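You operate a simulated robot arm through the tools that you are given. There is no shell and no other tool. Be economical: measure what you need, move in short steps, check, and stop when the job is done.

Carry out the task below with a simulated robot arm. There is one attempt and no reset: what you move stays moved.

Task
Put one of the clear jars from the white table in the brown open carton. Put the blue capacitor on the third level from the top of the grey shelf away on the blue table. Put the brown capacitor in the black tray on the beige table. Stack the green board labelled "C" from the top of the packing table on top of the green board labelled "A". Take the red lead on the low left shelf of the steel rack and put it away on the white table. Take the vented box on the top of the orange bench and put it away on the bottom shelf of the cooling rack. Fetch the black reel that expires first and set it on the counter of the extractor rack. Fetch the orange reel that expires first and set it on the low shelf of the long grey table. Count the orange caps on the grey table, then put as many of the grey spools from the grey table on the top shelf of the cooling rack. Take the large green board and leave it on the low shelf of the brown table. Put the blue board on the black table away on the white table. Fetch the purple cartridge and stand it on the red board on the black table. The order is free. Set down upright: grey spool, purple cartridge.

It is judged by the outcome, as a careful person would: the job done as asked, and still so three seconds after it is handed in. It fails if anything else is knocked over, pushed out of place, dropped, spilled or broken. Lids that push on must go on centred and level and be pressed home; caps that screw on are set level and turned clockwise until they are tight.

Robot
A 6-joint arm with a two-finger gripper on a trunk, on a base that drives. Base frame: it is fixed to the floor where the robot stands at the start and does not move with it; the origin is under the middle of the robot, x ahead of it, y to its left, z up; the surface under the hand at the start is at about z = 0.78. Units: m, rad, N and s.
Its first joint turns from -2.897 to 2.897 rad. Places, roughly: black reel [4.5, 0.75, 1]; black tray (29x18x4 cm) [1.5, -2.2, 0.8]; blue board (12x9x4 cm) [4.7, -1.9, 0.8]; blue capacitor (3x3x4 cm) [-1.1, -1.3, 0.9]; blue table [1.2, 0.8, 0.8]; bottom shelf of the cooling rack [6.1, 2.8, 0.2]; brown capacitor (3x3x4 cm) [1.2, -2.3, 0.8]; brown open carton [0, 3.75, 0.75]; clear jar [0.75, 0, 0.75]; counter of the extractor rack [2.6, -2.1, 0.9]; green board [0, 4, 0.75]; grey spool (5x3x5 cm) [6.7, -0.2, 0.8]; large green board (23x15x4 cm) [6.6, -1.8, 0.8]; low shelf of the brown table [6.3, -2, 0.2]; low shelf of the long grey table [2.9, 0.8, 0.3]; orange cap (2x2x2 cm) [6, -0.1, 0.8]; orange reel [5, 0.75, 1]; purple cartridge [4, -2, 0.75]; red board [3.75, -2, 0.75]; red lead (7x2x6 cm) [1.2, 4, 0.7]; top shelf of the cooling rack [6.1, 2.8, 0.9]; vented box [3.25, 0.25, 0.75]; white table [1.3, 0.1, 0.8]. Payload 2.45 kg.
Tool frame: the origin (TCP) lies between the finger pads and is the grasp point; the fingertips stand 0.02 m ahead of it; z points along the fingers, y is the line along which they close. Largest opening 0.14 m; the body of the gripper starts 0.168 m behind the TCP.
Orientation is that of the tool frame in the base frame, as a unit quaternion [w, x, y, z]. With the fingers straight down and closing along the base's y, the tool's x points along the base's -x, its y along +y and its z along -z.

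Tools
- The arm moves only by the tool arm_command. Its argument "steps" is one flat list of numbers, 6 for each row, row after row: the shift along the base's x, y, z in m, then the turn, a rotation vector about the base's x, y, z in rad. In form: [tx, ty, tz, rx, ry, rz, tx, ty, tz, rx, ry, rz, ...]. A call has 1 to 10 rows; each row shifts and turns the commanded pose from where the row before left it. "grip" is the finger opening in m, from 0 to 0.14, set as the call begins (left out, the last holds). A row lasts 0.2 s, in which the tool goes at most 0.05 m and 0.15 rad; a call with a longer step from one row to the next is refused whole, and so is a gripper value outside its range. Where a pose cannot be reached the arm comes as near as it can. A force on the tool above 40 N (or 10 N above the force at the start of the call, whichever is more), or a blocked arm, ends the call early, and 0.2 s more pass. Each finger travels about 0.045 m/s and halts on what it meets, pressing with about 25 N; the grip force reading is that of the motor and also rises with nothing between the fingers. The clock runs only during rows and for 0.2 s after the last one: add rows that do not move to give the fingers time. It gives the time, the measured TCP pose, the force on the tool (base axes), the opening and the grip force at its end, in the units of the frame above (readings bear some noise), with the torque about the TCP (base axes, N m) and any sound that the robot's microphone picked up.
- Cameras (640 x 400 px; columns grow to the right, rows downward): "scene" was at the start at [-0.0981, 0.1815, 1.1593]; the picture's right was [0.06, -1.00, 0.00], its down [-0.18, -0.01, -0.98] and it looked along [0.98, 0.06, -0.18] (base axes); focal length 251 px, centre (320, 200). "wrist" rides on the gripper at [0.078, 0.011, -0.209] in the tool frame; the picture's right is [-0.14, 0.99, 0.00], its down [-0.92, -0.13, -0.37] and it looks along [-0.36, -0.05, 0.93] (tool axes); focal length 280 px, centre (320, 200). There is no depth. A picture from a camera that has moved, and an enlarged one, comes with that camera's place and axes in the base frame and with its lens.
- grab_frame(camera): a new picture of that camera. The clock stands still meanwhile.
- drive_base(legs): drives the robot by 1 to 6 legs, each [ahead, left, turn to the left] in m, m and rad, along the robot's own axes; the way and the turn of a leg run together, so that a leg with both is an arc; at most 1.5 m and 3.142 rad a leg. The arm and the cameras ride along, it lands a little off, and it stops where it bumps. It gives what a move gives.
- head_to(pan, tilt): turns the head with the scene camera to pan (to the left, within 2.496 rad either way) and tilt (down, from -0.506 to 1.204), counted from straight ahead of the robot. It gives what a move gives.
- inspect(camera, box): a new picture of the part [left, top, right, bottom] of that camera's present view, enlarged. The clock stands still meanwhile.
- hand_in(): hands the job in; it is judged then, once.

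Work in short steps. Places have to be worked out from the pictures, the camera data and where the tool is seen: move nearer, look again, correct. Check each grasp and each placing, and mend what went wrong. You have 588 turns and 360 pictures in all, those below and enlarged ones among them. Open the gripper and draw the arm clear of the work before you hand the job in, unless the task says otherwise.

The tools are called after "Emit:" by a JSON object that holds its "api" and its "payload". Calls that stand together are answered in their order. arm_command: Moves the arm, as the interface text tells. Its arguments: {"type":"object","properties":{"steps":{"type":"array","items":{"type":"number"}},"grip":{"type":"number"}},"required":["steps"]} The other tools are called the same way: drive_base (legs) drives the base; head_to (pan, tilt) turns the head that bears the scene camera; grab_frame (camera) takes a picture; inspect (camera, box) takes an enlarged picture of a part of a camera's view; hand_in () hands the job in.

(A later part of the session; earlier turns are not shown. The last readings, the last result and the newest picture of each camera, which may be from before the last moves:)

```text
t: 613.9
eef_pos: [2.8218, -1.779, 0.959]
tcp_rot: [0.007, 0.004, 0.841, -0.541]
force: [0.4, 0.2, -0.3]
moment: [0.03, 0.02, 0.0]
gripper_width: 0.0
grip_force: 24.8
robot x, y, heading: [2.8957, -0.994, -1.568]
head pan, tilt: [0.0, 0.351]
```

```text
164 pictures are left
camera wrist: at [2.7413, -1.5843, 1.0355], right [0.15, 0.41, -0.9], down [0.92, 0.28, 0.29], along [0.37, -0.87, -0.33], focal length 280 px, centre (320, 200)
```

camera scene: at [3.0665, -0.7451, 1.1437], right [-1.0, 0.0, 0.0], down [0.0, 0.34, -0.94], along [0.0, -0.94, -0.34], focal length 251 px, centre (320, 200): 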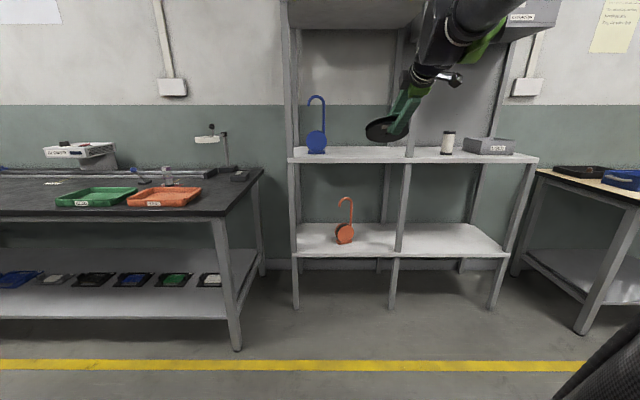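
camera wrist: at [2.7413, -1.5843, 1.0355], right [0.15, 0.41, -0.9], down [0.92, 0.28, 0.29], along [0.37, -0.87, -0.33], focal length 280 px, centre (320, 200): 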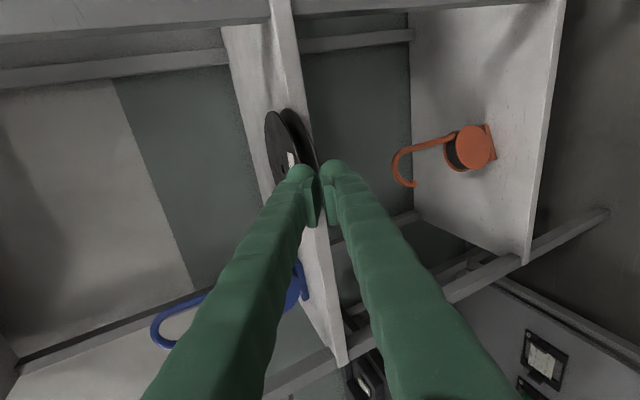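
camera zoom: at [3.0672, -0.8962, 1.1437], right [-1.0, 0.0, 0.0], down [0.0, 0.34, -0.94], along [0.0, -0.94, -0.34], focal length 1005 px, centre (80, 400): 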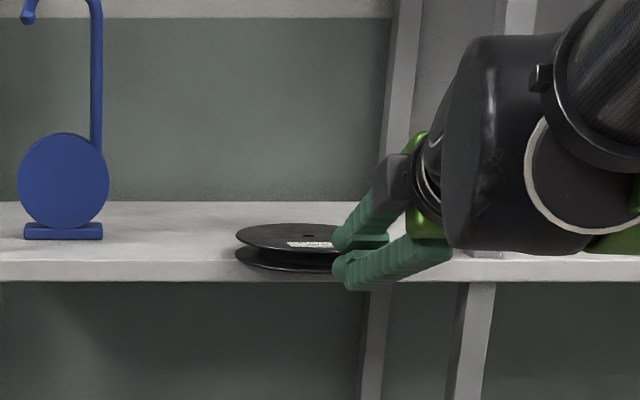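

I'll push gently.

Emit:
{"api": "arm_command", "payload": {"steps": [0, -0.03, -0.005, 0, 0, 0, 0, -0.02, 0, 0, 0, 0, 0, -0.012, 0, 0, 0, 0, 0, -0.012, 0, 0, 0, 0, 0, -0.012, 0, 0, 0, 0, 0, -0.012, 0, 0, 0, 0, 0, -0.012, 0, 0, 0, 0, 0, -0.012, 0, 0, 0, 0, 0, 0, 0, 0, 0, 0]}}

Emit:
{"api": "inspect", "payload": {"camera": "scene", "box": [300, 100, 460, 200]}}

```text
t: 615.9
eef_pos: [2.8212, -1.8997, 0.9546]
tcp_rot: [0.006, 0.004, 0.841, -0.54]
force: [-0.8, 0.7, 0.6]
moment: [0.02, 0.02, 0.0]
gripper_width: 0.0
grip_force: 25.0
robot x, y, heading: [2.8916, -0.9933, -1.568]
head pan, tilt: [0.0, 0.351]
```

```text
4.00 times, centred on (380, 150) of scene
camera zoom: at [3.0672, -0.8963, 1.1437], right [-1.0, 0.0, 0.0], down [0.0, 0.34, -0.94], along [0.0, -0.94, -0.34], focal length 1005 px, centre (80, 400)
```

zoom: 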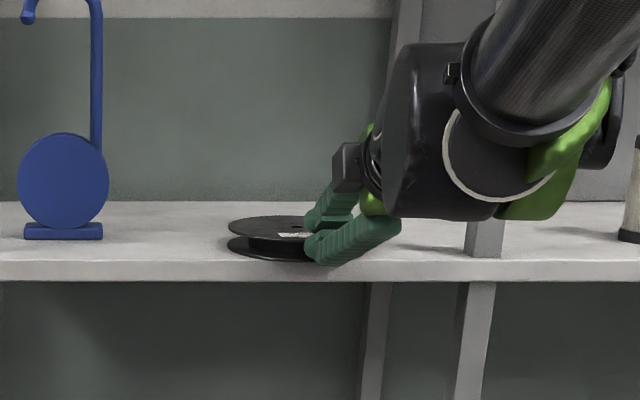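

The reel is fully on the counter. I'll retreat and bring the hand back to vertical.

Emit:
{"api": "arm_command", "payload": {"steps": [0, 0.04, 0.01, 0, 0, 0, 0, 0.04, 0.03, 0, 0, 0, 0, 0.04, 0.03, 0.14, 0, 0, 0, 0.02, 0.03, 0.14, 0, 0, 0, 0, 0.03, 0.14, 0, 0, 0, 0, 0.03, 0.14, 0, 0, 0, 0, 0, 0.14, 0, 0, 0, 0, 0, 0.14, 0, 0, 0, 0, 0, 0.14, 0, 0, 0, 0, 0, 0.14, 0, 0]}}

Emit:
{"api": "arm_command", "payload": {"steps": [0, 0.01, 0, 0.02, 0, -0.145, 0, 0.01, 0, 0, 0, -0.145, 0, 0.01, 0, 0, 0, -0.145, 0, 0.01, 0, 0, 0, -0.145, 0, 0.01, 0, 0, 0, -0.145, 0, 0.01, 0, 0, 0, -0.145, 0, 0.01, 0, 0, 0, -0.145, 0, 0.01, 0, 0, 0, -0.145, 0, 0.01, 0, 0, 0, -0.145, 0, 0.01, 0, 0, 0, -0.145], "grip": 0.12}}

Emit:
{"api": "drive_base", "payload": {"legs": [[0, 1.5, 0], [0, 1.5, 0], [0, 0.55, 0]]}}

Emit:
{"api": "grab_frame", "payload": {"camera": "scene"}}

Emit:
{"api": "grab_frame", "payload": {"camera": "wrist"}}

```text
t: 618.1
eef_pos: [2.821, -1.7584, 1.1131]
tcp_rot: [0.004, 0.008, 1.0, -0.01]
force: [0.9, 0.9, 0.0]
moment: [-0.08, 0.0, -0.03]
gripper_width: 0.0001
grip_force: 25.4
robot x, y, heading: [2.8964, -0.9942, -1.565]
head pan, tilt: [0.0, 0.351]
```

```text
t: 620.3
eef_pos: [2.822, -1.6603, 1.1141]
tcp_rot: [0.002, 0.669, 0.743, -0.003]
force: [0.8, -0.5, -0.2]
moment: [0.02, 0.01, -0.01]
gripper_width: 0.1201
grip_force: 0.1
robot x, y, heading: [2.8957, -0.9954, -1.566]
head pan, tilt: [0.0, 0.351]
```

```text
t: 637.5
eef_pos: [6.3566, -1.652, 1.1139]
tcp_rot: [0.001, 0.672, 0.741, -0.003]
force: [0.9, -0.6, -1.3]
moment: [-0.03, 0.0, -0.01]
gripper_width: 0.12
grip_force: 0.0
robot x, y, heading: [6.4343, -0.9875, -1.573]
head pan, tilt: [0.0, 0.351]
```

```text
162 pictures are left
camera scene: at [6.6092, -0.8902, 1.1437], right [-1.0, 0.0, 0.0], down [0.0, 0.34, -0.94], along [0.0, -0.94, -0.34], focal length 251 px, centre (320, 200)
```

scene: 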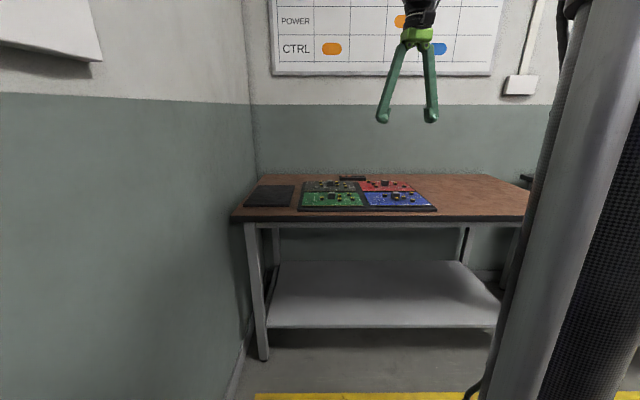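

```text
161 pictures are left
camera wrist: at [6.3599, -1.5723, 1.323], right [1.0, -0.04, 0.0], down [-0.04, -0.93, 0.37], along [-0.02, -0.37, -0.93], focal length 280 px, centre (320, 200)
```

wrist: 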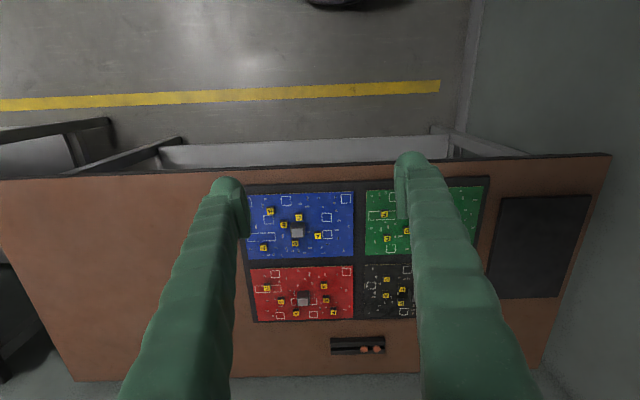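

I'll zoom in on the large green board.

Emit:
{"api": "inspect", "payload": {"camera": "wrist", "box": [340, 160, 520, 290]}}

Emit:
{"api": "inspect", "payload": {"camera": "scene", "box": [280, 160, 450, 230]}}

```text
3.08 times, centred on (430, 225) of wrist
camera zoom: at [6.3599, -1.5723, 1.323], right [1.0, -0.04, 0.0], down [-0.04, -0.93, 0.37], along [-0.02, -0.37, -0.93], focal length 863 px, centre (-18, 123)
```

zoom: 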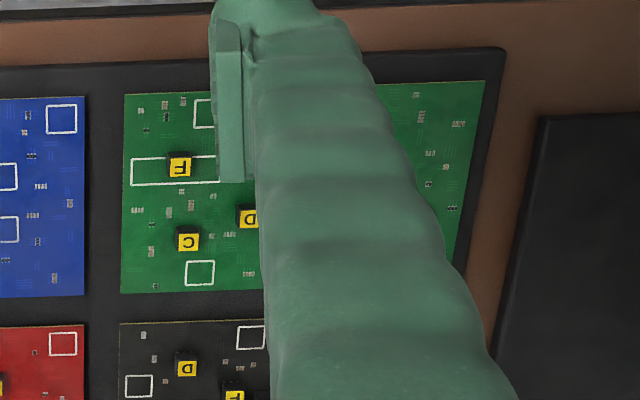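

```text
3.76 times, centred on (365, 195) of scene
camera zoom: at [6.6092, -0.8902, 1.1437], right [-1.0, 0.0, 0.0], down [0.0, 0.34, -0.94], along [0.0, -0.94, -0.34], focal length 946 px, centre (151, 219)
```

zoom: 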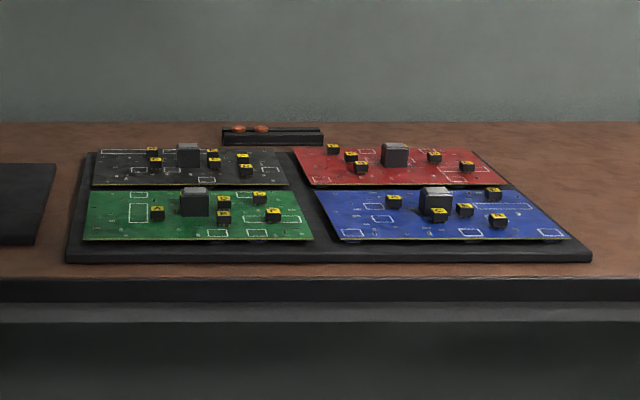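

Each board has a central grey block that I can grip. The green one's is at about (6.56, -1.90). I'll drive closer and position above it.

Emit:
{"api": "drive_base", "payload": {"legs": [[0.25, 0.13, 0]]}}

Emit:
{"api": "arm_command", "payload": {"steps": [0.025, 0, -0.03, 0, 0, -0.05, 0.02, 0, -0.03, 0, 0, -0.048, 0, 0, -0.03, 0, 0, 0, 0, 0, 0, 0, 0, 0], "grip": 0.1}}

Emit:
{"api": "grab_frame", "payload": {"camera": "wrist"}}

```text
t: 639.4
eef_pos: [6.4853, -1.9029, 1.1148]
tcp_rot: [0.001, 0.672, 0.74, -0.002]
force: [0.6, -0.5, 0.2]
moment: [-0.01, 0.0, 0.02]
gripper_width: 0.1201
grip_force: 0.0
robot x, y, heading: [6.5638, -1.2371, -1.573]
head pan, tilt: [0.0, 0.351]
```

```text
t: 640.4
eef_pos: [6.5319, -1.9019, 1.0235]
tcp_rot: [0.001, 0.708, 0.706, -0.002]
force: [-0.7, 0.1, -1.3]
moment: [0.0, 0.02, -0.01]
gripper_width: 0.1001
grip_force: 0.0
robot x, y, heading: [6.5669, -1.2353, -1.577]
head pan, tilt: [0.0, 0.351]
```

```text
158 pictures are left
camera wrist: at [6.5426, -1.8234, 1.233], right [0.99, -0.14, 0.0], down [-0.13, -0.92, 0.37], along [-0.05, -0.37, -0.93], focal length 280 px, centre (320, 200)
```

wrist: 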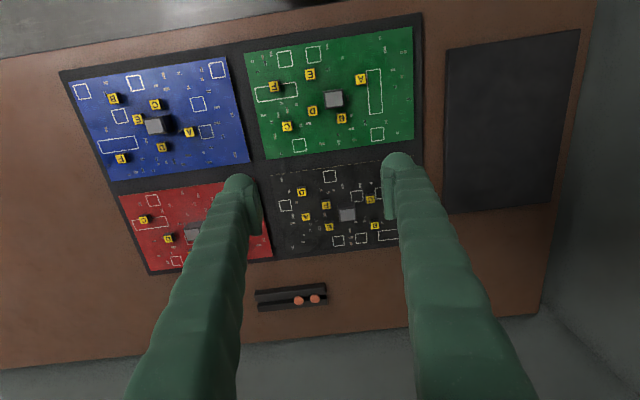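

The block is at (6.560, -1.839), top about 0.837, with the board surface at about 0.807. I'll move above it with a narrower opening and look again.

Emit:
{"api": "arm_command", "payload": {"steps": [0.014, 0.032, -0.02, 0, 0, 0, 0.014, 0.032, -0.03, 0, 0, 0, 0, 0, -0.045, 0, 0, 0, 0, 0, 0, 0, 0, 0], "grip": 0.06}}

Emit:
{"api": "inspect", "payload": {"camera": "wrist", "box": [220, 90, 420, 240]}}

```text
t: 641.4
eef_pos: [6.5604, -1.8378, 0.9286]
tcp_rot: [0.001, 0.708, 0.706, -0.002]
force: [0.0, -0.3, -0.6]
moment: [0.01, -0.02, -0.01]
gripper_width: 0.0602
grip_force: 0.1
robot x, y, heading: [6.5642, -1.237, -1.577]
head pan, tilt: [0.0, 0.351]
```

```text
2.67 times, centred on (320, 165) of wrist
camera zoom: at [6.5709, -1.7586, 1.1375], right [0.99, -0.14, 0.0], down [-0.13, -0.92, 0.37], along [-0.05, -0.37, -0.93], focal length 748 px, centre (320, 293)
```

zoom: 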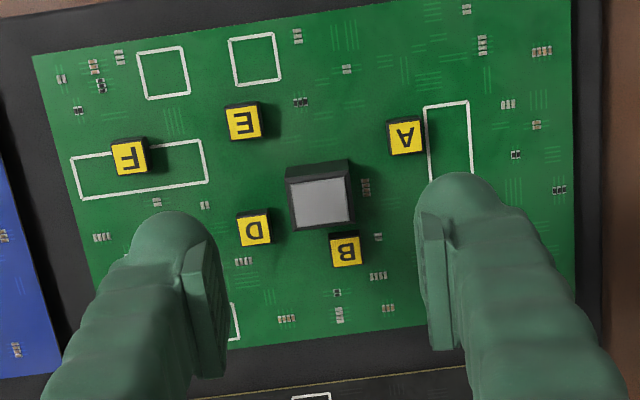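

I'll shift 7 mm toward me to avoid cube "D", then descend so the tips stay above the cubes, and close.

Emit:
{"api": "arm_command", "payload": {"steps": [0.001, 0.007, -0.04, 0, 0, 0, 0, 0, -0.03, 0, 0, 0, 0, 0, -0.014, 0, 0, 0, 0, 0, 0, 0, 0, 0], "grip": 0.055}}

Emit:
{"api": "inspect", "payload": {"camera": "wrist", "box": [220, 90, 420, 240]}}

Emit:
{"api": "inspect", "payload": {"camera": "scene", "box": [240, 100, 440, 240]}}

```text
t: 642.4
eef_pos: [6.56, -1.8309, 0.8452]
tcp_rot: [0.001, 0.708, 0.707, -0.003]
force: [-0.3, 0.1, 0.3]
moment: [0.01, 0.0, -0.01]
gripper_width: 0.0552
grip_force: 0.1
robot x, y, heading: [6.5631, -1.2385, -1.575]
head pan, tilt: [0.0, 0.351]
```

```text
2.67 times, centred on (320, 165) of wrist
camera zoom: at [6.5708, -1.7522, 1.0541], right [0.99, -0.14, 0.0], down [-0.13, -0.92, 0.37], along [-0.05, -0.37, -0.93], focal length 748 px, centre (320, 293)
```

zoom: 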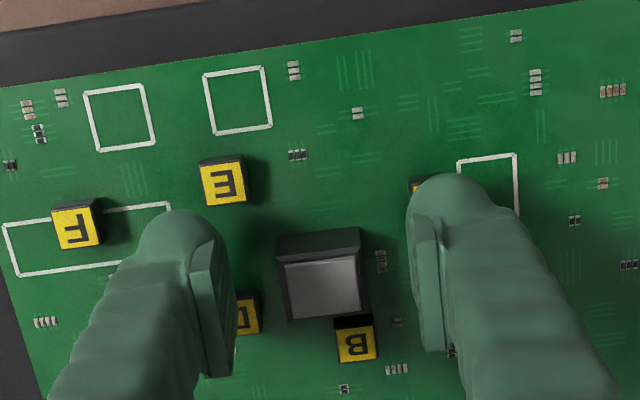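

```text
2.86 times, centred on (340, 170) of scene
camera zoom: at [6.7394, -1.1413, 1.1437], right [-1.0, 0.01, 0.0], down [0.0, 0.34, -0.94], along [-0.01, -0.94, -0.34], focal length 718 px, centre (263, 286)
```

zoom: 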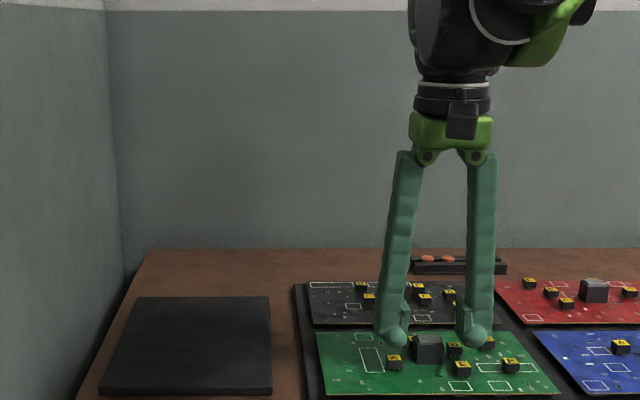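

Emit:
{"api": "arm_command", "payload": {"steps": [0, 0, 0, 0, 0, 0, 0, 0, 0, 0, 0, 0, 0, 0, 0, 0, 0, 0], "grip": 0.015}}

Emit:
{"api": "arm_command", "payload": {"steps": [0, 0, 0.01, 0, 0, 0, 0, 0, 0.015, 0, 0, 0, 0, 0, 0.02, 0, 0, 0, 0, 0, 0, 0, 0, 0]}}

Emit:
{"api": "grab_frame", "payload": {"camera": "wrist"}}

Emit:
{"api": "inspect", "payload": {"camera": "scene", "box": [240, 100, 440, 240]}}

```text
t: 643.2
eef_pos: [6.5592, -1.8324, 0.846]
tcp_rot: [0.001, 0.708, 0.706, -0.003]
force: [-2.1, -1.6, 19.2]
moment: [-0.08, 0.1, -0.04]
gripper_width: 0.0145
grip_force: 0.1
robot x, y, heading: [6.5667, -1.2373, -1.579]
head pan, tilt: [0.0, 0.351]
```

```text
t: 644.2
eef_pos: [6.5601, -1.8319, 0.8905]
tcp_rot: [0.002, 0.708, 0.706, -0.003]
force: [-0.3, 1.0, -0.5]
moment: [0.01, 0.0, -0.01]
gripper_width: 0.0149
grip_force: 0.0
robot x, y, heading: [6.567, -1.2365, -1.571]
head pan, tilt: [0.0, 0.351]
```

```text
154 pictures are left
camera wrist: at [6.571, -1.7523, 1.0994], right [0.99, -0.14, 0.0], down [-0.13, -0.92, 0.37], along [-0.05, -0.37, -0.93], focal length 280 px, centre (320, 200)
```

wrist: 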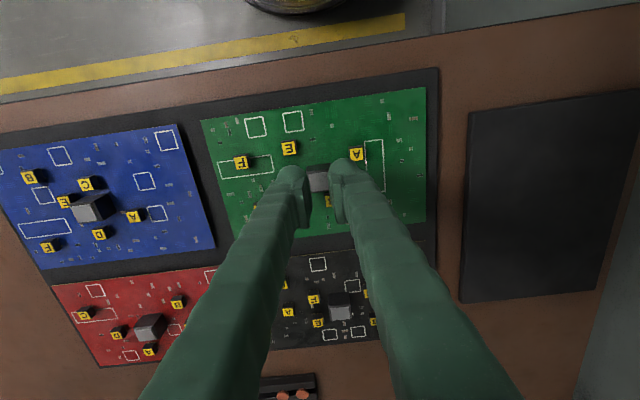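

```text
2.86 times, centred on (340, 170) of scene
camera zoom: at [6.7394, -1.1413, 1.1437], right [-1.0, 0.01, 0.0], down [0.0, 0.34, -0.94], along [-0.01, -0.94, -0.34], focal length 718 px, centre (263, 286)
```

zoom: 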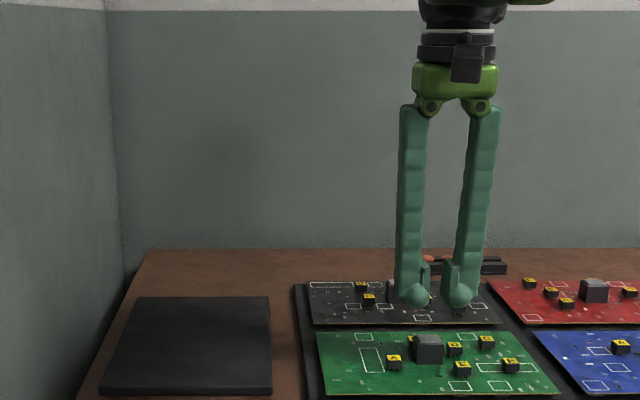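

The fingers closed above the block, so it's lower than estimated. I'll reopen and go about 16 mm lower.

Emit:
{"api": "arm_command", "payload": {"steps": [0, 0, 0, 0, 0, 0, 0, 0, 0, 0, 0, 0, 0, 0, 0, 0, 0, 0], "grip": 0.055}}

Emit:
{"api": "arm_command", "payload": {"steps": [0, -0.001, -0.04, 0, 0, 0, 0, 0, -0.01, 0, 0, 0, 0, 0, -0.006, 0, 0, 0, 0, 0, -0.004, 0, 0, 0, 0, 0, 0, 0, 0, 0]}}

Emit:
{"api": "inspect", "payload": {"camera": "wrist", "box": [220, 90, 420, 240]}}

```text
t: 645.0
eef_pos: [6.5603, -1.8313, 0.8897]
tcp_rot: [0.001, 0.708, 0.707, -0.003]
force: [0.3, 0.0, -0.4]
moment: [0.0, -0.02, 0.0]
gripper_width: 0.0551
grip_force: 0.0
robot x, y, heading: [6.5658, -1.2371, -1.579]
head pan, tilt: [0.0, 0.351]
```

```text
t: 646.2
eef_pos: [6.5595, -1.833, 0.8296]
tcp_rot: [0.001, 0.708, 0.706, -0.003]
force: [-0.3, 0.4, 2.4]
moment: [-0.05, 0.11, -0.01]
gripper_width: 0.055
grip_force: 0.0
robot x, y, heading: [6.5653, -1.2372, -1.577]
head pan, tilt: [0.0, 0.351]
```

```text
2.67 times, centred on (320, 165) of wrist
camera zoom: at [6.5708, -1.7531, 1.0387], right [0.99, -0.14, 0.0], down [-0.13, -0.92, 0.37], along [-0.05, -0.37, -0.93], focal length 748 px, centre (320, 293)
```

zoom: 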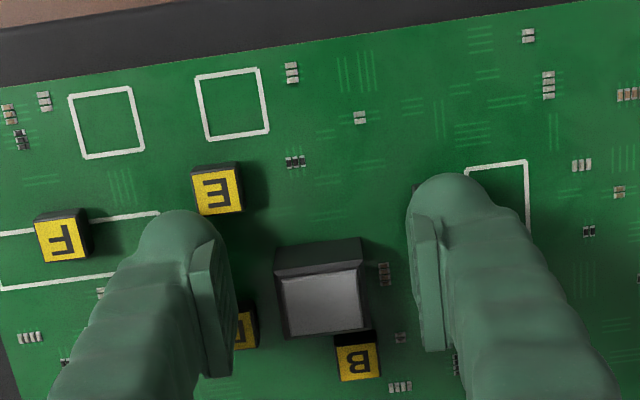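

The left fingertip just touches cube "D". The block top is about 0.822 and the cube tops about 0.808, so I'll raise 4 mm and close on the block's upper part.

Emit:
{"api": "arm_command", "payload": {"steps": [0, 0.003, 0.004, 0, 0, 0, 0, 0, 0, 0, 0, 0]}}

Emit:
{"api": "arm_command", "payload": {"steps": [0, 0, 0, 0, 0, 0, 0, 0, 0, 0, 0, 0, 0, 0, 0, 0, 0, 0], "grip": 0.018}}

```text
t: 646.8
eef_pos: [6.5602, -1.8299, 0.8336]
tcp_rot: [0.0, 0.707, 0.707, -0.003]
force: [-0.4, -0.2, 0.1]
moment: [-0.01, -0.02, 0.02]
gripper_width: 0.0548
grip_force: 0.1
robot x, y, heading: [6.5642, -1.2377, -1.577]
head pan, tilt: [0.0, 0.351]
```

```text
t: 647.6
eef_pos: [6.5595, -1.8296, 0.8333]
tcp_rot: [0.001, 0.707, 0.707, -0.002]
force: [-0.6, 0.4, 0.4]
moment: [-0.04, 0.05, 0.02]
gripper_width: 0.027
grip_force: 25.6
robot x, y, heading: [6.5656, -1.2362, -1.578]
head pan, tilt: [0.0, 0.351]
```

Gripped at 2.7 cm without touching the cubes. I'll lift gently.

Emit:
{"api": "arm_command", "payload": {"steps": [0, 0, 0.01, 0, 0, 0, 0, 0, 0.015, 0, 0, 0, 0, 0, 0.02, 0, 0, 0, 0, 0, 0.02, 0, 0, 0, 0, 0, 0, 0, 0, 0]}}

Emit:
{"api": "grab_frame", "payload": {"camera": "wrist"}}

Emit:
{"api": "inspect", "payload": {"camera": "scene", "box": [240, 100, 440, 240]}}

```text
t: 648.8
eef_pos: [6.5592, -1.8308, 0.9003]
tcp_rot: [0.001, 0.707, 0.707, -0.002]
force: [0.7, 0.3, -2.7]
moment: [0.02, 0.01, 0.0]
gripper_width: 0.0269
grip_force: 25.0
robot x, y, heading: [6.5642, -1.2363, -1.574]
head pan, tilt: [0.0, 0.351]
```

```text
151 pictures are left
camera wrist: at [6.5703, -1.7505, 1.1087], right [0.99, -0.14, 0.0], down [-0.13, -0.92, 0.37], along [-0.05, -0.37, -0.93], focal length 280 px, centre (320, 200)
```

wrist: 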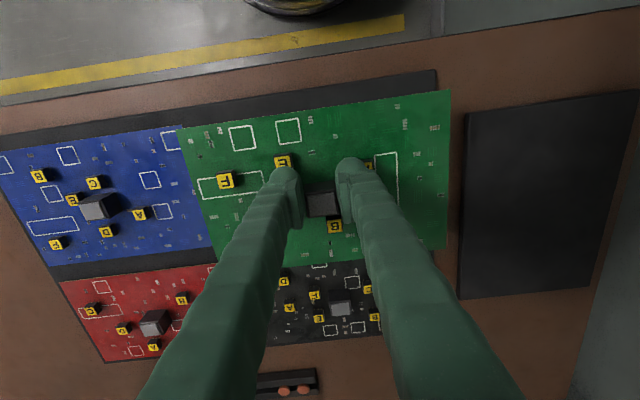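

```text
2.86 times, centred on (340, 170) of scene
camera zoom: at [6.7394, -1.1414, 1.1437], right [-1.0, 0.01, 0.0], down [0.0, 0.34, -0.94], along [-0.01, -0.94, -0.34], focal length 718 px, centre (263, 286)
```

zoom: 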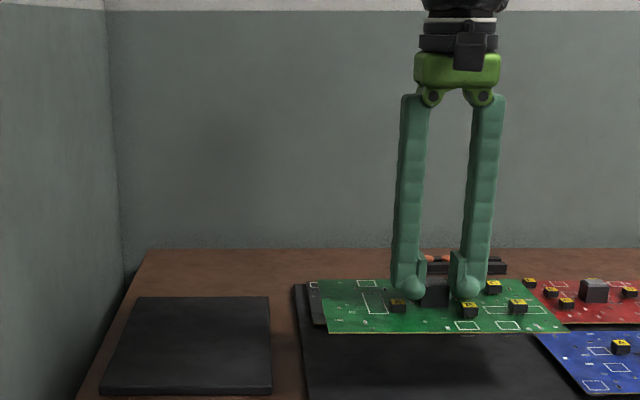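

The board is held level. To reach the low shelf, I'll first back off and test lowering the arm in free space in front of the table, to see the arm's geometry.

Emit:
{"api": "arm_command", "payload": {"steps": [0, 0, 0.04, 0, 0, 0, 0, 0, 0.04, 0, 0, 0, 0, 0, 0, 0, 0, 0]}}

Emit:
{"api": "drive_base", "payload": {"legs": [[-0.48, 0, 0]]}}

Emit:
{"api": "arm_command", "payload": {"steps": [-0.02, -0.035, -0.02, 0, 0, 0, -0.02, -0.035, -0.02, 0, 0, 0, -0.02, -0.035, -0.02, 0, 0, 0, -0.02, -0.035, -0.02, 0, 0, 0, 0, -0.03, -0.03, 0, 0, 0, 0, 0, -0.045, 0, 0, 0, 0, 0, -0.045, 0, 0, 0, 0, 0, -0.045, 0, 0, 0, 0, 0, -0.045, 0, 0, 0, 0, 0, -0.045, 0, 0, 0]}}

Emit:
{"api": "grab_frame", "payload": {"camera": "scene"}}

```text
t: 649.6
eef_pos: [6.5593, -1.8312, 0.9795]
tcp_rot: [0.001, 0.708, 0.706, -0.003]
force: [-0.2, 0.8, -1.2]
moment: [0.02, -0.02, 0.03]
gripper_width: 0.027
grip_force: 24.6
robot x, y, heading: [6.5682, -1.2335, -1.574]
head pan, tilt: [0.0, 0.351]
```

```text
t: 652.5
eef_pos: [6.5611, -1.3507, 0.9798]
tcp_rot: [0.002, 0.708, 0.706, -0.003]
force: [0.1, 1.1, -1.9]
moment: [0.0, -0.01, 0.0]
gripper_width: 0.0271
grip_force: 25.0
robot x, y, heading: [6.5641, -0.76, -1.579]
head pan, tilt: [0.0, 0.351]
```

```text
t: 654.7
eef_pos: [6.4805, -1.5211, 0.6454]
tcp_rot: [0.001, 0.708, 0.706, -0.003]
force: [0.7, -0.6, -2.2]
moment: [0.01, -0.02, 0.0]
gripper_width: 0.0268
grip_force: 25.2
robot x, y, heading: [6.5665, -0.756, -1.577]
head pan, tilt: [0.0, 0.351]
```

```text
149 pictures are left
camera scene: at [6.7423, -0.661, 1.1437], right [-1.0, 0.01, 0.0], down [0.0, 0.34, -0.94], along [-0.01, -0.94, -0.34], focal length 251 px, centre (320, 200)
```

scene: 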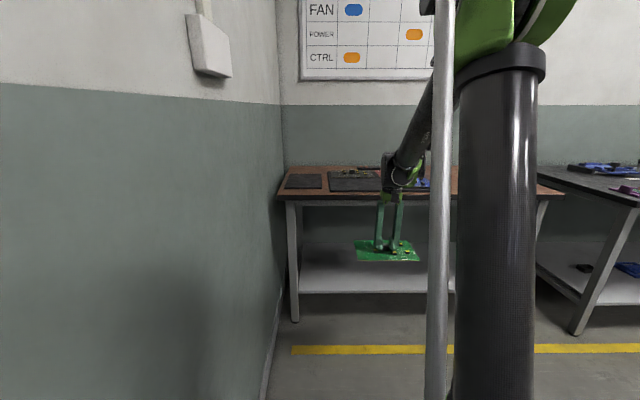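

The forearm would hit the table edge with a vertical tool. The block can be gripped on the same faces with a pitched hand, so I'll put the board back in its place and regrasp at a 60° tilt.

Emit:
{"api": "arm_command", "payload": {"steps": [0, 0, 0.045, 0, 0, 0, 0, 0, 0.045, 0, 0, 0, 0, 0, 0.045, 0, 0, 0, 0, 0, 0.045, 0, 0, 0, 0, 0, 0.045, 0, 0, 0, 0, 0, 0.045, 0, 0, 0, 0.02, 0.035, 0.03, 0, 0, 0, 0.02, 0.035, 0.03, 0, 0, 0, 0.02, 0.035, 0, 0, 0, 0, 0.02, 0.035, 0, 0, 0, 0]}}

Emit:
{"api": "drive_base", "payload": {"legs": [[0.44, 0, 0.004]]}}

Emit:
{"api": "grab_frame", "payload": {"camera": "wrist"}}

```text
refused: row 7 steps farther than a row can; nothing moved
```

```text
t: 656.3
eef_pos: [6.482, -1.7054, 0.6447]
tcp_rot: [-0.005, 0.707, 0.707, 0.003]
force: [1.0, 13.4, 3.1]
moment: [-1.87, -0.02, 0.22]
gripper_width: 0.0269
grip_force: 24.9
robot x, y, heading: [6.5739, -0.9479, -1.572]
head pan, tilt: [0.0, 0.351]
stopped in leg 1: the force on the tool passed its limit at 199 N (the readings are from after the stop); the commanded pose is now the measured one
```

```text
148 pictures are left
camera wrist: at [6.4924, -1.6279, 0.8548], right [0.99, -0.14, 0.0], down [-0.13, -0.92, 0.36], along [-0.05, -0.35, -0.93], focal length 280 px, centre (320, 200)
```

wrist: 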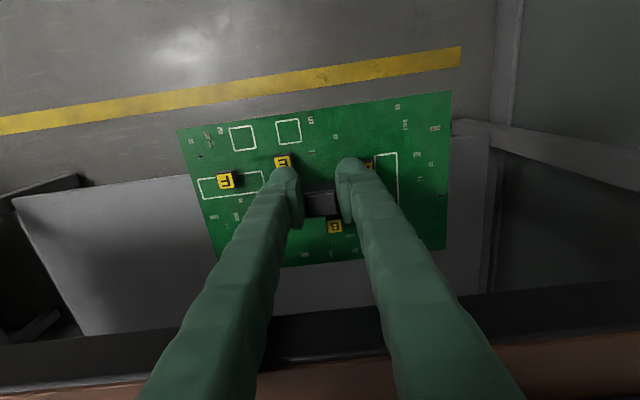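

The arm move was refused and the drive then ran the hand into the table edge. I'll back off and check the table.

Emit:
{"api": "drive_base", "payload": {"legs": [[-0.2, 0, 0]]}}

Emit:
{"api": "grab_frame", "payload": {"camera": "scene"}}

Emit:
{"api": "grab_frame", "payload": {"camera": "wrist"}}

```text
t: 657.9
eef_pos: [6.4845, -1.505, 0.6455]
tcp_rot: [-0.004, 0.706, 0.708, 0.003]
force: [-0.3, -0.6, -2.5]
moment: [0.01, -0.01, 0.04]
gripper_width: 0.027
grip_force: 25.5
robot x, y, heading: [6.567, -0.7525, -1.578]
head pan, tilt: [0.0, 0.351]
```

```text
147 pictures are left
camera scene: at [6.7414, -0.6534, 1.1437], right [-1.0, 0.0, 0.0], down [0.0, 0.34, -0.94], along [0.0, -0.94, -0.34], focal length 251 px, centre (320, 200)
```

scene: 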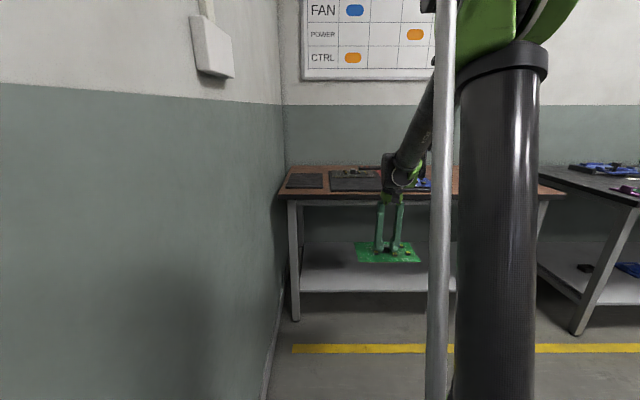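

```text
146 pictures are left
camera wrist: at [6.495, -1.4289, 0.8543], right [0.99, -0.13, 0.0], down [-0.12, -0.93, 0.36], along [-0.05, -0.36, -0.93], focal length 280 px, centre (320, 200)
```

wrist: 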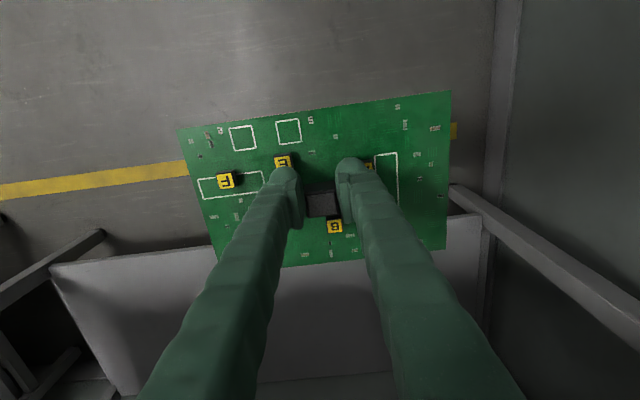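

The table and board look fine. I'll raise the arm first, checking each step.

Emit:
{"api": "arm_command", "payload": {"steps": [0, 0, 0.045, 0, 0, 0, 0, 0, 0.045, 0, 0, 0, 0, 0, 0.045, 0, 0, 0, 0, 0, 0.045, 0, 0, 0, 0, 0, 0.045, 0, 0, 0, 0, 0, 0.045, 0, 0, 0, 0.02, 0.03, 0.03, 0, 0, 0, 0.02, 0.03, 0.03, 0, 0, 0, 0.02, 0.035, 0, 0, 0, 0, 0.02, 0.035, 0, 0, 0, 0]}}

```text
t: 660.1
eef_pos: [6.5649, -1.3733, 0.9736]
tcp_rot: [-0.004, 0.707, 0.707, 0.004]
force: [-0.5, -0.8, -2.2]
moment: [0.1, -0.06, 0.03]
gripper_width: 0.0269
grip_force: 24.8
robot x, y, heading: [6.5664, -0.7515, -1.573]
head pan, tilt: [0.0, 0.351]
```

Raised to 0.974. Now I'll drive forward to the table.

Emit:
{"api": "drive_base", "payload": {"legs": [[0.455, 0, 0]]}}

Emit:
{"api": "grab_frame", "payload": {"camera": "wrist"}}

```text
t: 662.9
eef_pos: [6.5645, -1.8287, 0.9739]
tcp_rot: [-0.004, 0.705, 0.709, 0.003]
force: [-0.7, 0.4, -1.6]
moment: [0.02, -0.04, -0.05]
gripper_width: 0.027
grip_force: 25.1
robot x, y, heading: [6.5688, -1.2034, -1.57]
head pan, tilt: [0.0, 0.351]
```

```text
145 pictures are left
camera wrist: at [6.5755, -1.753, 1.1838], right [0.99, -0.13, 0.0], down [-0.12, -0.93, 0.36], along [-0.05, -0.36, -0.93], focal length 280 px, centre (320, 200)
```

wrist: 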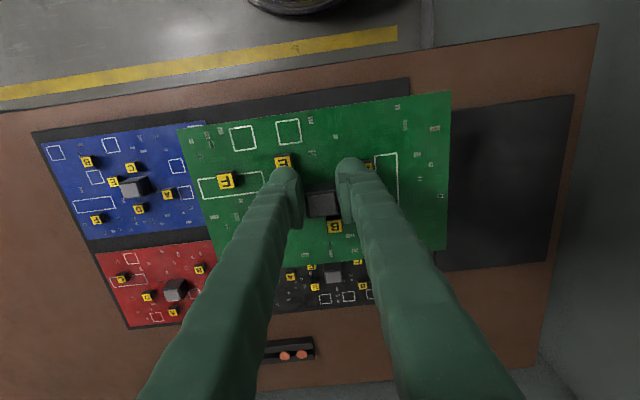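

I'll lower the board back onto its frame spot.

Emit:
{"api": "arm_command", "payload": {"steps": [-0.005, -0.001, -0.04, 0, 0, 0, 0, 0, -0.04, 0, 0, 0, 0, 0, -0.04, 0, 0, 0, 0, 0, -0.01, 0, 0, 0, 0, 0, -0.004, 0, 0, 0, 0, 0, -0.003, 0, 0, 0, 0, 0, -0.003, 0, 0, 0, 0, 0, -0.003, 0, 0, 0]}}

Emit:
{"api": "inspect", "payload": {"camera": "scene", "box": [240, 100, 440, 240]}}

```text
t: 664.7
eef_pos: [6.5592, -1.8294, 0.8317]
tcp_rot: [-0.005, 0.705, 0.709, 0.004]
force: [2.4, -0.9, 18.2]
moment: [-0.06, -0.06, 0.04]
gripper_width: 0.0273
grip_force: 25.1
robot x, y, heading: [6.5643, -1.2054, -1.571]
head pan, tilt: [0.0, 0.351]
```

```text
2.86 times, centred on (340, 170) of scene
camera zoom: at [6.741, -1.107, 1.1437], right [-1.0, 0.0, 0.0], down [0.0, 0.34, -0.94], along [0.0, -0.94, -0.34], focal length 718 px, centre (263, 286)
```

zoom: 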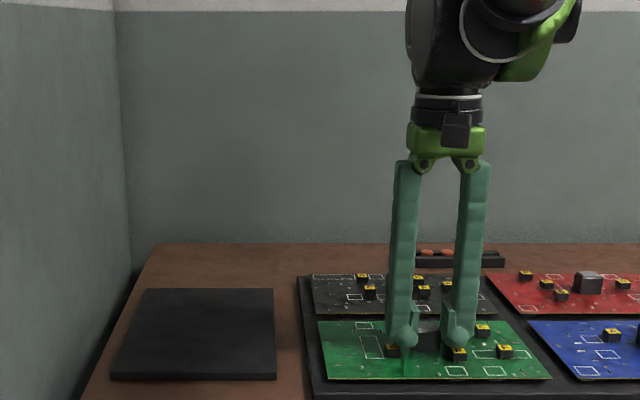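

I'll release, rise, and back off so I can pitch the hand at a larger radius.

Emit:
{"api": "arm_command", "payload": {"steps": [0, 0, 0.001, 0, 0, 0, 0, 0, 0, 0, 0, 0, 0, 0, 0, 0, 0, 0], "grip": 0.055}}

Emit:
{"api": "arm_command", "payload": {"steps": [0, 0, 0.04, 0, 0, 0, 0, 0, 0.045, 0, 0, 0, 0, 0, 0.045, 0, 0, 0, 0, 0, 0.02, 0, 0, 0]}}

Emit:
{"api": "drive_base", "payload": {"legs": [[-0.22, 0, 0]]}}

Emit:
{"api": "arm_command", "payload": {"steps": [0, -0.03, 0, -0.12, 0, 0, 0, -0.03, 0, -0.12, 0, 0, 0, -0.03, 0, -0.12, 0, 0, 0, -0.03, 0, -0.12, 0, 0, 0, -0.02, 0, -0.12, 0, 0, 0, 0, 0, -0.12, 0, 0, 0, 0, 0, -0.12, 0, 0, 0, 0, 0, -0.12, 0, 0, 0, 0, 0, -0.09, 0, 0]}}

Emit:
{"api": "grab_frame", "payload": {"camera": "wrist"}}

Emit:
{"api": "grab_frame", "payload": {"camera": "scene"}}

```text
t: 665.5
eef_pos: [6.5589, -1.8296, 0.8314]
tcp_rot: [-0.004, 0.706, 0.708, 0.003]
force: [0.2, 0.0, 0.2]
moment: [0.01, 0.03, 0.0]
gripper_width: 0.055
grip_force: 0.1
robot x, y, heading: [6.568, -1.208, -1.571]
head pan, tilt: [0.0, 0.351]
```

```text
t: 666.5
eef_pos: [6.5585, -1.8296, 0.9814]
tcp_rot: [-0.005, 0.706, 0.708, 0.002]
force: [-0.4, 0.2, -0.4]
moment: [0.01, -0.02, -0.01]
gripper_width: 0.055
grip_force: 0.0
robot x, y, heading: [6.5664, -1.2065, -1.567]
head pan, tilt: [0.0, 0.351]
```

```text
t: 668.2
eef_pos: [6.5592, -1.6091, 0.9801]
tcp_rot: [-0.004, 0.706, 0.708, 0.003]
force: [0.0, -0.9, -0.5]
moment: [-0.02, 0.03, 0.01]
gripper_width: 0.0551
grip_force: 0.0
robot x, y, heading: [6.5669, -0.9818, -1.574]
head pan, tilt: [0.0, 0.351]
```

```text
t: 670.2
eef_pos: [6.5595, -1.7496, 0.9808]
tcp_rot: [0.351, 0.612, 0.614, -0.353]
force: [0.2, -0.8, 0.1]
moment: [0.0, -0.02, -0.01]
gripper_width: 0.055
grip_force: 0.0
robot x, y, heading: [6.565, -0.9871, -1.569]
head pan, tilt: [0.0, 0.351]
```

```text
143 pictures are left
camera wrist: at [6.5702, -1.5299, 1.019], right [0.99, -0.07, 0.11], down [-0.12, -0.15, 0.98], along [-0.05, -0.99, -0.15], focal length 280 px, centre (320, 200)
```

wrist: 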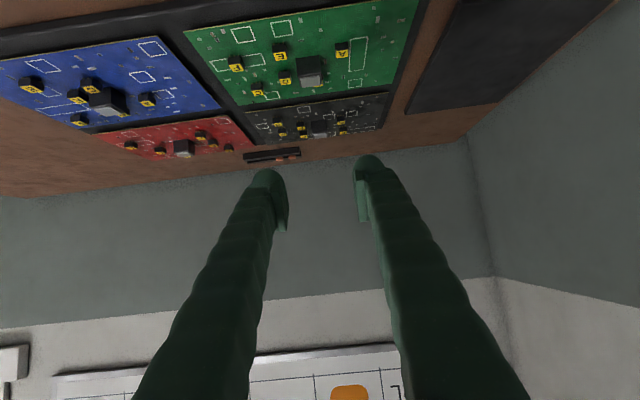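

```text
142 pictures are left
camera scene: at [6.741, -0.8867, 1.1437], right [-1.0, 0.0, 0.0], down [0.0, 0.34, -0.94], along [0.0, -0.94, -0.34], focal length 251 px, centre (320, 200)
```

scene: 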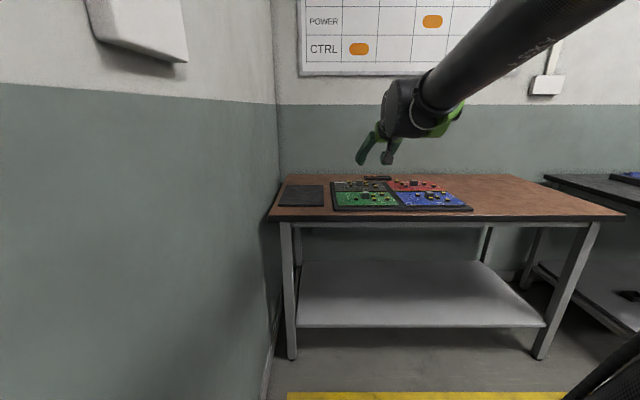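

The tilt is 60°. I'll move to the start of the approach line and look at the block.

Emit:
{"api": "arm_command", "payload": {"steps": [0, 0.025, -0.04, 0, 0, 0, 0, 0.023, -0.04, 0, 0, 0, 0, 0, 0, 0, 0, 0]}}

Emit:
{"api": "inspect", "payload": {"camera": "wrist", "box": [220, 60, 420, 220]}}

```text
t: 671.0
eef_pos: [6.5605, -1.7024, 0.9007]
tcp_rot: [0.35, 0.612, 0.615, -0.352]
force: [-0.3, -0.1, -1.9]
moment: [-0.02, 0.01, -0.04]
gripper_width: 0.055
grip_force: 0.1
robot x, y, heading: [6.5651, -0.9856, -1.568]
head pan, tilt: [0.0, 0.351]
```

```text
2.50 times, centred on (320, 140) of wrist
camera zoom: at [6.5703, -1.4818, 0.9392], right [0.99, -0.07, 0.11], down [-0.12, -0.15, 0.98], along [-0.05, -0.99, -0.15], focal length 701 px, centre (320, 350)
```

zoom: 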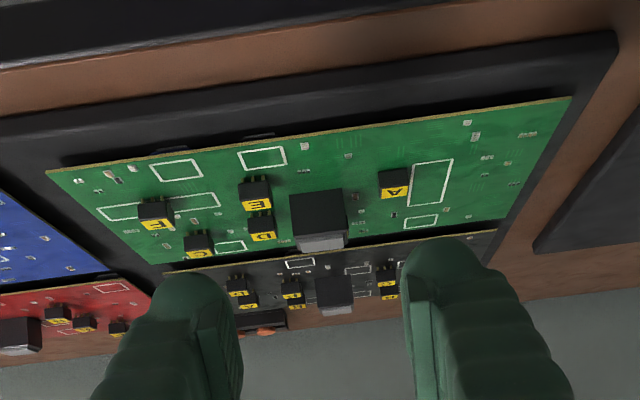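

The block is at x≈6.561, front at y≈-1.824, with the board at about 0.803. I'll advance along the tool axis to the grasp.

Emit:
{"api": "arm_command", "payload": {"steps": [0, -0.032, -0.0172, 0, 0, 0, 0, -0.032, -0.0172, 0, 0, 0, 0, -0.032, -0.0172, 0, 0, 0, 0, -0.022, -0.012, 0, 0, 0, 0, 0, 0, 0, 0, 0]}}

Emit:
{"api": "inspect", "payload": {"camera": "wrist", "box": [220, 60, 420, 260]}}

```text
t: 672.2
eef_pos: [6.5598, -1.8195, 0.8376]
tcp_rot: [0.351, 0.613, 0.614, -0.352]
force: [-0.2, -0.6, -0.3]
moment: [-0.01, -0.01, -0.04]
gripper_width: 0.0549
grip_force: 0.0
robot x, y, heading: [6.5703, -0.9857, -1.572]
head pan, tilt: [0.0, 0.351]
```

```text
2.00 times, centred on (320, 160) of wrist
camera zoom: at [6.5696, -1.6005, 0.8758], right [0.99, -0.07, 0.11], down [-0.12, -0.15, 0.98], along [-0.05, -0.99, -0.16], focal length 561 px, centre (320, 280)
```

zoom: 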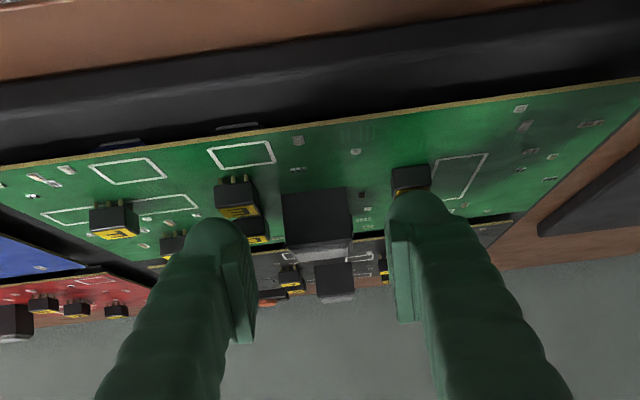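

Emit:
{"api": "arm_command", "payload": {"steps": [0, -0.006, -0.0035, 0, 0, 0, 0, -0.006, -0.0035, 0, 0, 0, 0, 0, 0, 0, 0, 0]}}

Emit:
{"api": "arm_command", "payload": {"steps": [0, 0, 0, 0, 0, 0, 0, 0, 0, 0, 0, 0, 0, 0, 0, 0, 0, 0], "grip": 0.018}}

Emit:
{"api": "inspect", "payload": {"camera": "wrist", "box": [220, 60, 420, 260]}}

```text
t: 673.0
eef_pos: [6.5596, -1.8316, 0.8305]
tcp_rot: [0.35, 0.613, 0.614, -0.353]
force: [-0.1, -10.7, 11.1]
moment: [-0.17, -0.45, -0.37]
gripper_width: 0.0548
grip_force: 0.1
robot x, y, heading: [6.568, -0.9828, -1.569]
head pan, tilt: [0.0, 0.351]
```

```text
t: 673.8
eef_pos: [6.5597, -1.8314, 0.8299]
tcp_rot: [0.35, 0.613, 0.614, -0.353]
force: [-0.3, 0.9, -1.5]
moment: [0.0, -0.01, -0.02]
gripper_width: 0.0269
grip_force: 24.9
robot x, y, heading: [6.5634, -0.9838, -1.57]
head pan, tilt: [0.0, 0.351]
```

```text
2.00 times, centred on (320, 160) of wrist
camera zoom: at [6.5702, -1.6119, 0.8684], right [0.99, -0.07, 0.11], down [-0.12, -0.15, 0.98], along [-0.05, -0.99, -0.16], focal length 561 px, centre (320, 280)
```

zoom: 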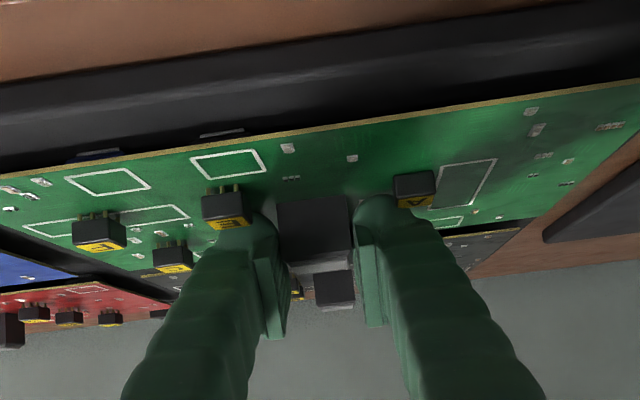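

Gripped. I'll lift and check the board stays level.

Emit:
{"api": "arm_command", "payload": {"steps": [0, 0, 0.015, 0, 0, 0, 0, 0, 0.025, 0, 0, 0, 0, 0, 0.035, 0, 0, 0, 0, 0, 0.035, 0, 0, 0, 0, 0, 0, 0, 0, 0]}}

Emit:
{"api": "grab_frame", "payload": {"camera": "wrist"}}

Emit:
{"api": "inspect", "payload": {"camera": "scene", "box": [280, 80, 480, 230]}}

```text
t: 675.0
eef_pos: [6.5594, -1.8315, 0.9402]
tcp_rot: [0.35, 0.613, 0.614, -0.353]
force: [0.1, 0.8, -2.7]
moment: [-0.01, 0.01, -0.02]
gripper_width: 0.0268
grip_force: 24.7
robot x, y, heading: [6.5653, -0.9829, -1.565]
head pan, tilt: [0.0, 0.351]
```

```text
138 pictures are left
camera wrist: at [6.5701, -1.6115, 0.9794], right [0.99, -0.07, 0.11], down [-0.12, -0.15, 0.98], along [-0.05, -0.99, -0.16], focal length 280 px, centre (320, 200)
```

wrist: 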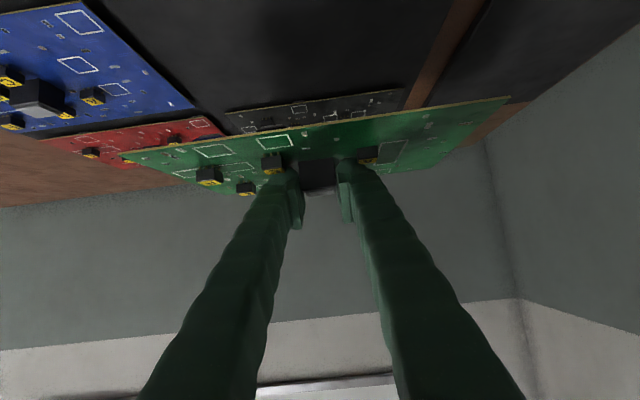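

```text
2.67 times, centred on (380, 155) of scene
camera zoom: at [6.741, -0.8868, 1.1437], right [-1.0, 0.0, 0.0], down [0.0, 0.34, -0.94], along [0.0, -0.94, -0.34], focal length 670 px, centre (160, 320)
```

zoom: 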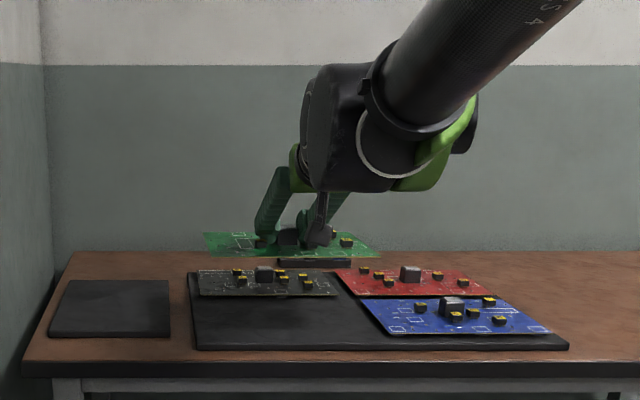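

The board is level. I'll back off so it's in front of the table, then lower.

Emit:
{"api": "drive_base", "payload": {"legs": [[-0.245, 0, 0]]}}

Emit:
{"api": "arm_command", "payload": {"steps": [0, 0, -0.045, 0, 0, 0, 0, 0, -0.045, 0, 0, 0, 0, 0, -0.045, 0, 0, 0, 0, 0, -0.045, 0, 0, 0, 0, 0, -0.045, 0, 0, 0, 0, 0, -0.045, 0, 0, 0, 0, 0, -0.045, 0, 0, 0, 0, 0, 0, 0, 0, 0]}}

Emit:
{"api": "grab_frame", "payload": {"camera": "scene"}}

```text
t: 676.8
eef_pos: [6.5612, -1.5869, 0.9412]
tcp_rot: [0.35, 0.612, 0.615, -0.353]
force: [0.0, 0.6, -2.4]
moment: [0.03, -0.02, 0.01]
gripper_width: 0.027
grip_force: 24.9
robot x, y, heading: [6.5671, -0.7413, -1.571]
head pan, tilt: [0.0, 0.351]
```

```text
t: 678.5
eef_pos: [6.5587, -1.5873, 0.6252]
tcp_rot: [0.35, 0.613, 0.614, -0.353]
force: [0.7, -0.4, -2.1]
moment: [0.05, -0.03, -0.01]
gripper_width: 0.0271
grip_force: 25.2
robot x, y, heading: [6.5656, -0.7423, -1.571]
head pan, tilt: [0.0, 0.351]
```

```text
136 pictures are left
camera scene: at [6.7406, -0.6423, 1.1437], right [-1.0, 0.0, 0.0], down [0.0, 0.34, -0.94], along [0.0, -0.94, -0.34], focal length 251 px, centre (320, 200)
```

scene: 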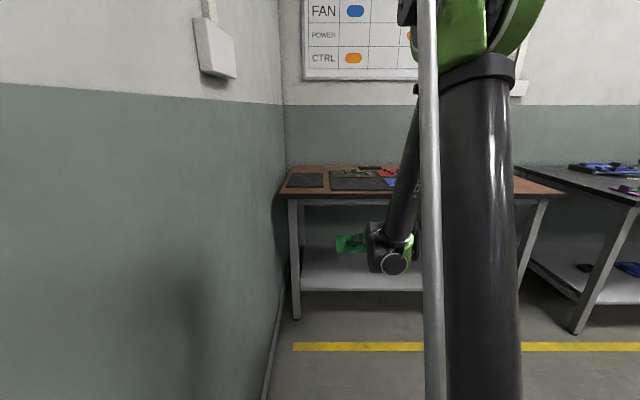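

Emit:
{"api": "arm_command", "payload": {"steps": [0, -0.02, -0.04, 0, 0, 0, 0, -0.02, -0.04, 0, 0, 0, 0, -0.02, -0.04, 0, 0, 0, 0, -0.02, -0.04, 0, 0, 0, 0, -0.028, -0.038, 0, 0, 0, 0, -0.028, -0.038, 0, 0, 0, 0, -0.028, -0.038, 0, 0, 0, 0, -0.028, -0.038, 0, 0, 0, 0, 0, 0, 0, 0, 0]}}

Emit:
{"api": "grab_frame", "payload": {"camera": "wrist"}}

Emit:
{"api": "grab_frame", "payload": {"camera": "scene"}}

```text
t: 680.5
eef_pos: [6.561, -1.7903, 0.322]
tcp_rot: [0.35, 0.612, 0.615, -0.352]
force: [0.4, 0.7, -2.8]
moment: [0.03, -0.02, 0.0]
gripper_width: 0.0273
grip_force: 25.2
out of reach, approached as far as the arm can: row 4, 5
robot x, y, heading: [6.5667, -0.7395, -1.57]
head pan, tilt: [0.0, 0.351]
```

```text
135 pictures are left
camera wrist: at [6.5717, -1.5705, 0.3601], right [0.99, -0.07, 0.11], down [-0.12, -0.15, 0.98], along [-0.05, -0.99, -0.16], focal length 280 px, centre (320, 200)
```

wrist: 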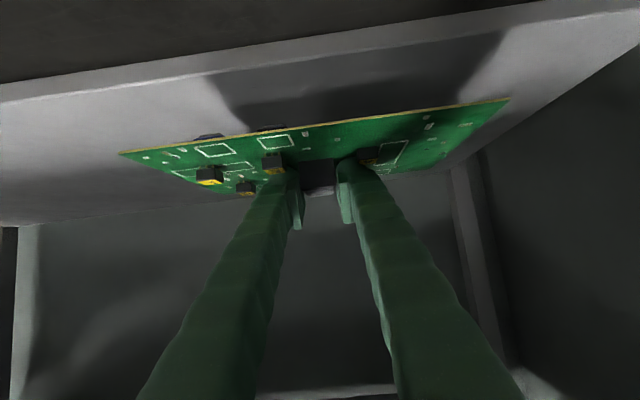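

```text
134 pictures are left
camera scene: at [6.7406, -0.6424, 1.1438], right [-1.0, 0.0, 0.0], down [0.0, 0.34, -0.94], along [0.0, -0.94, -0.34], focal length 251 px, centre (320, 200)
```

scene: 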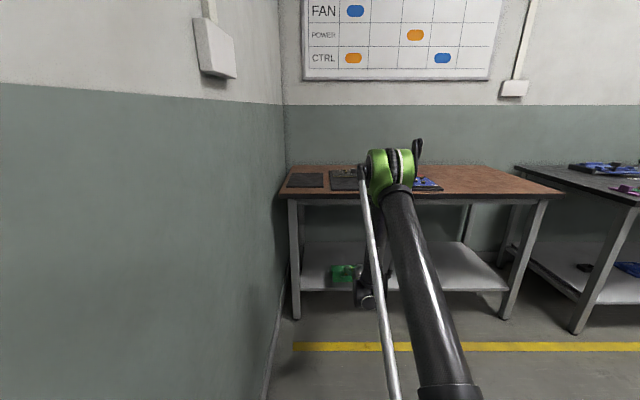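

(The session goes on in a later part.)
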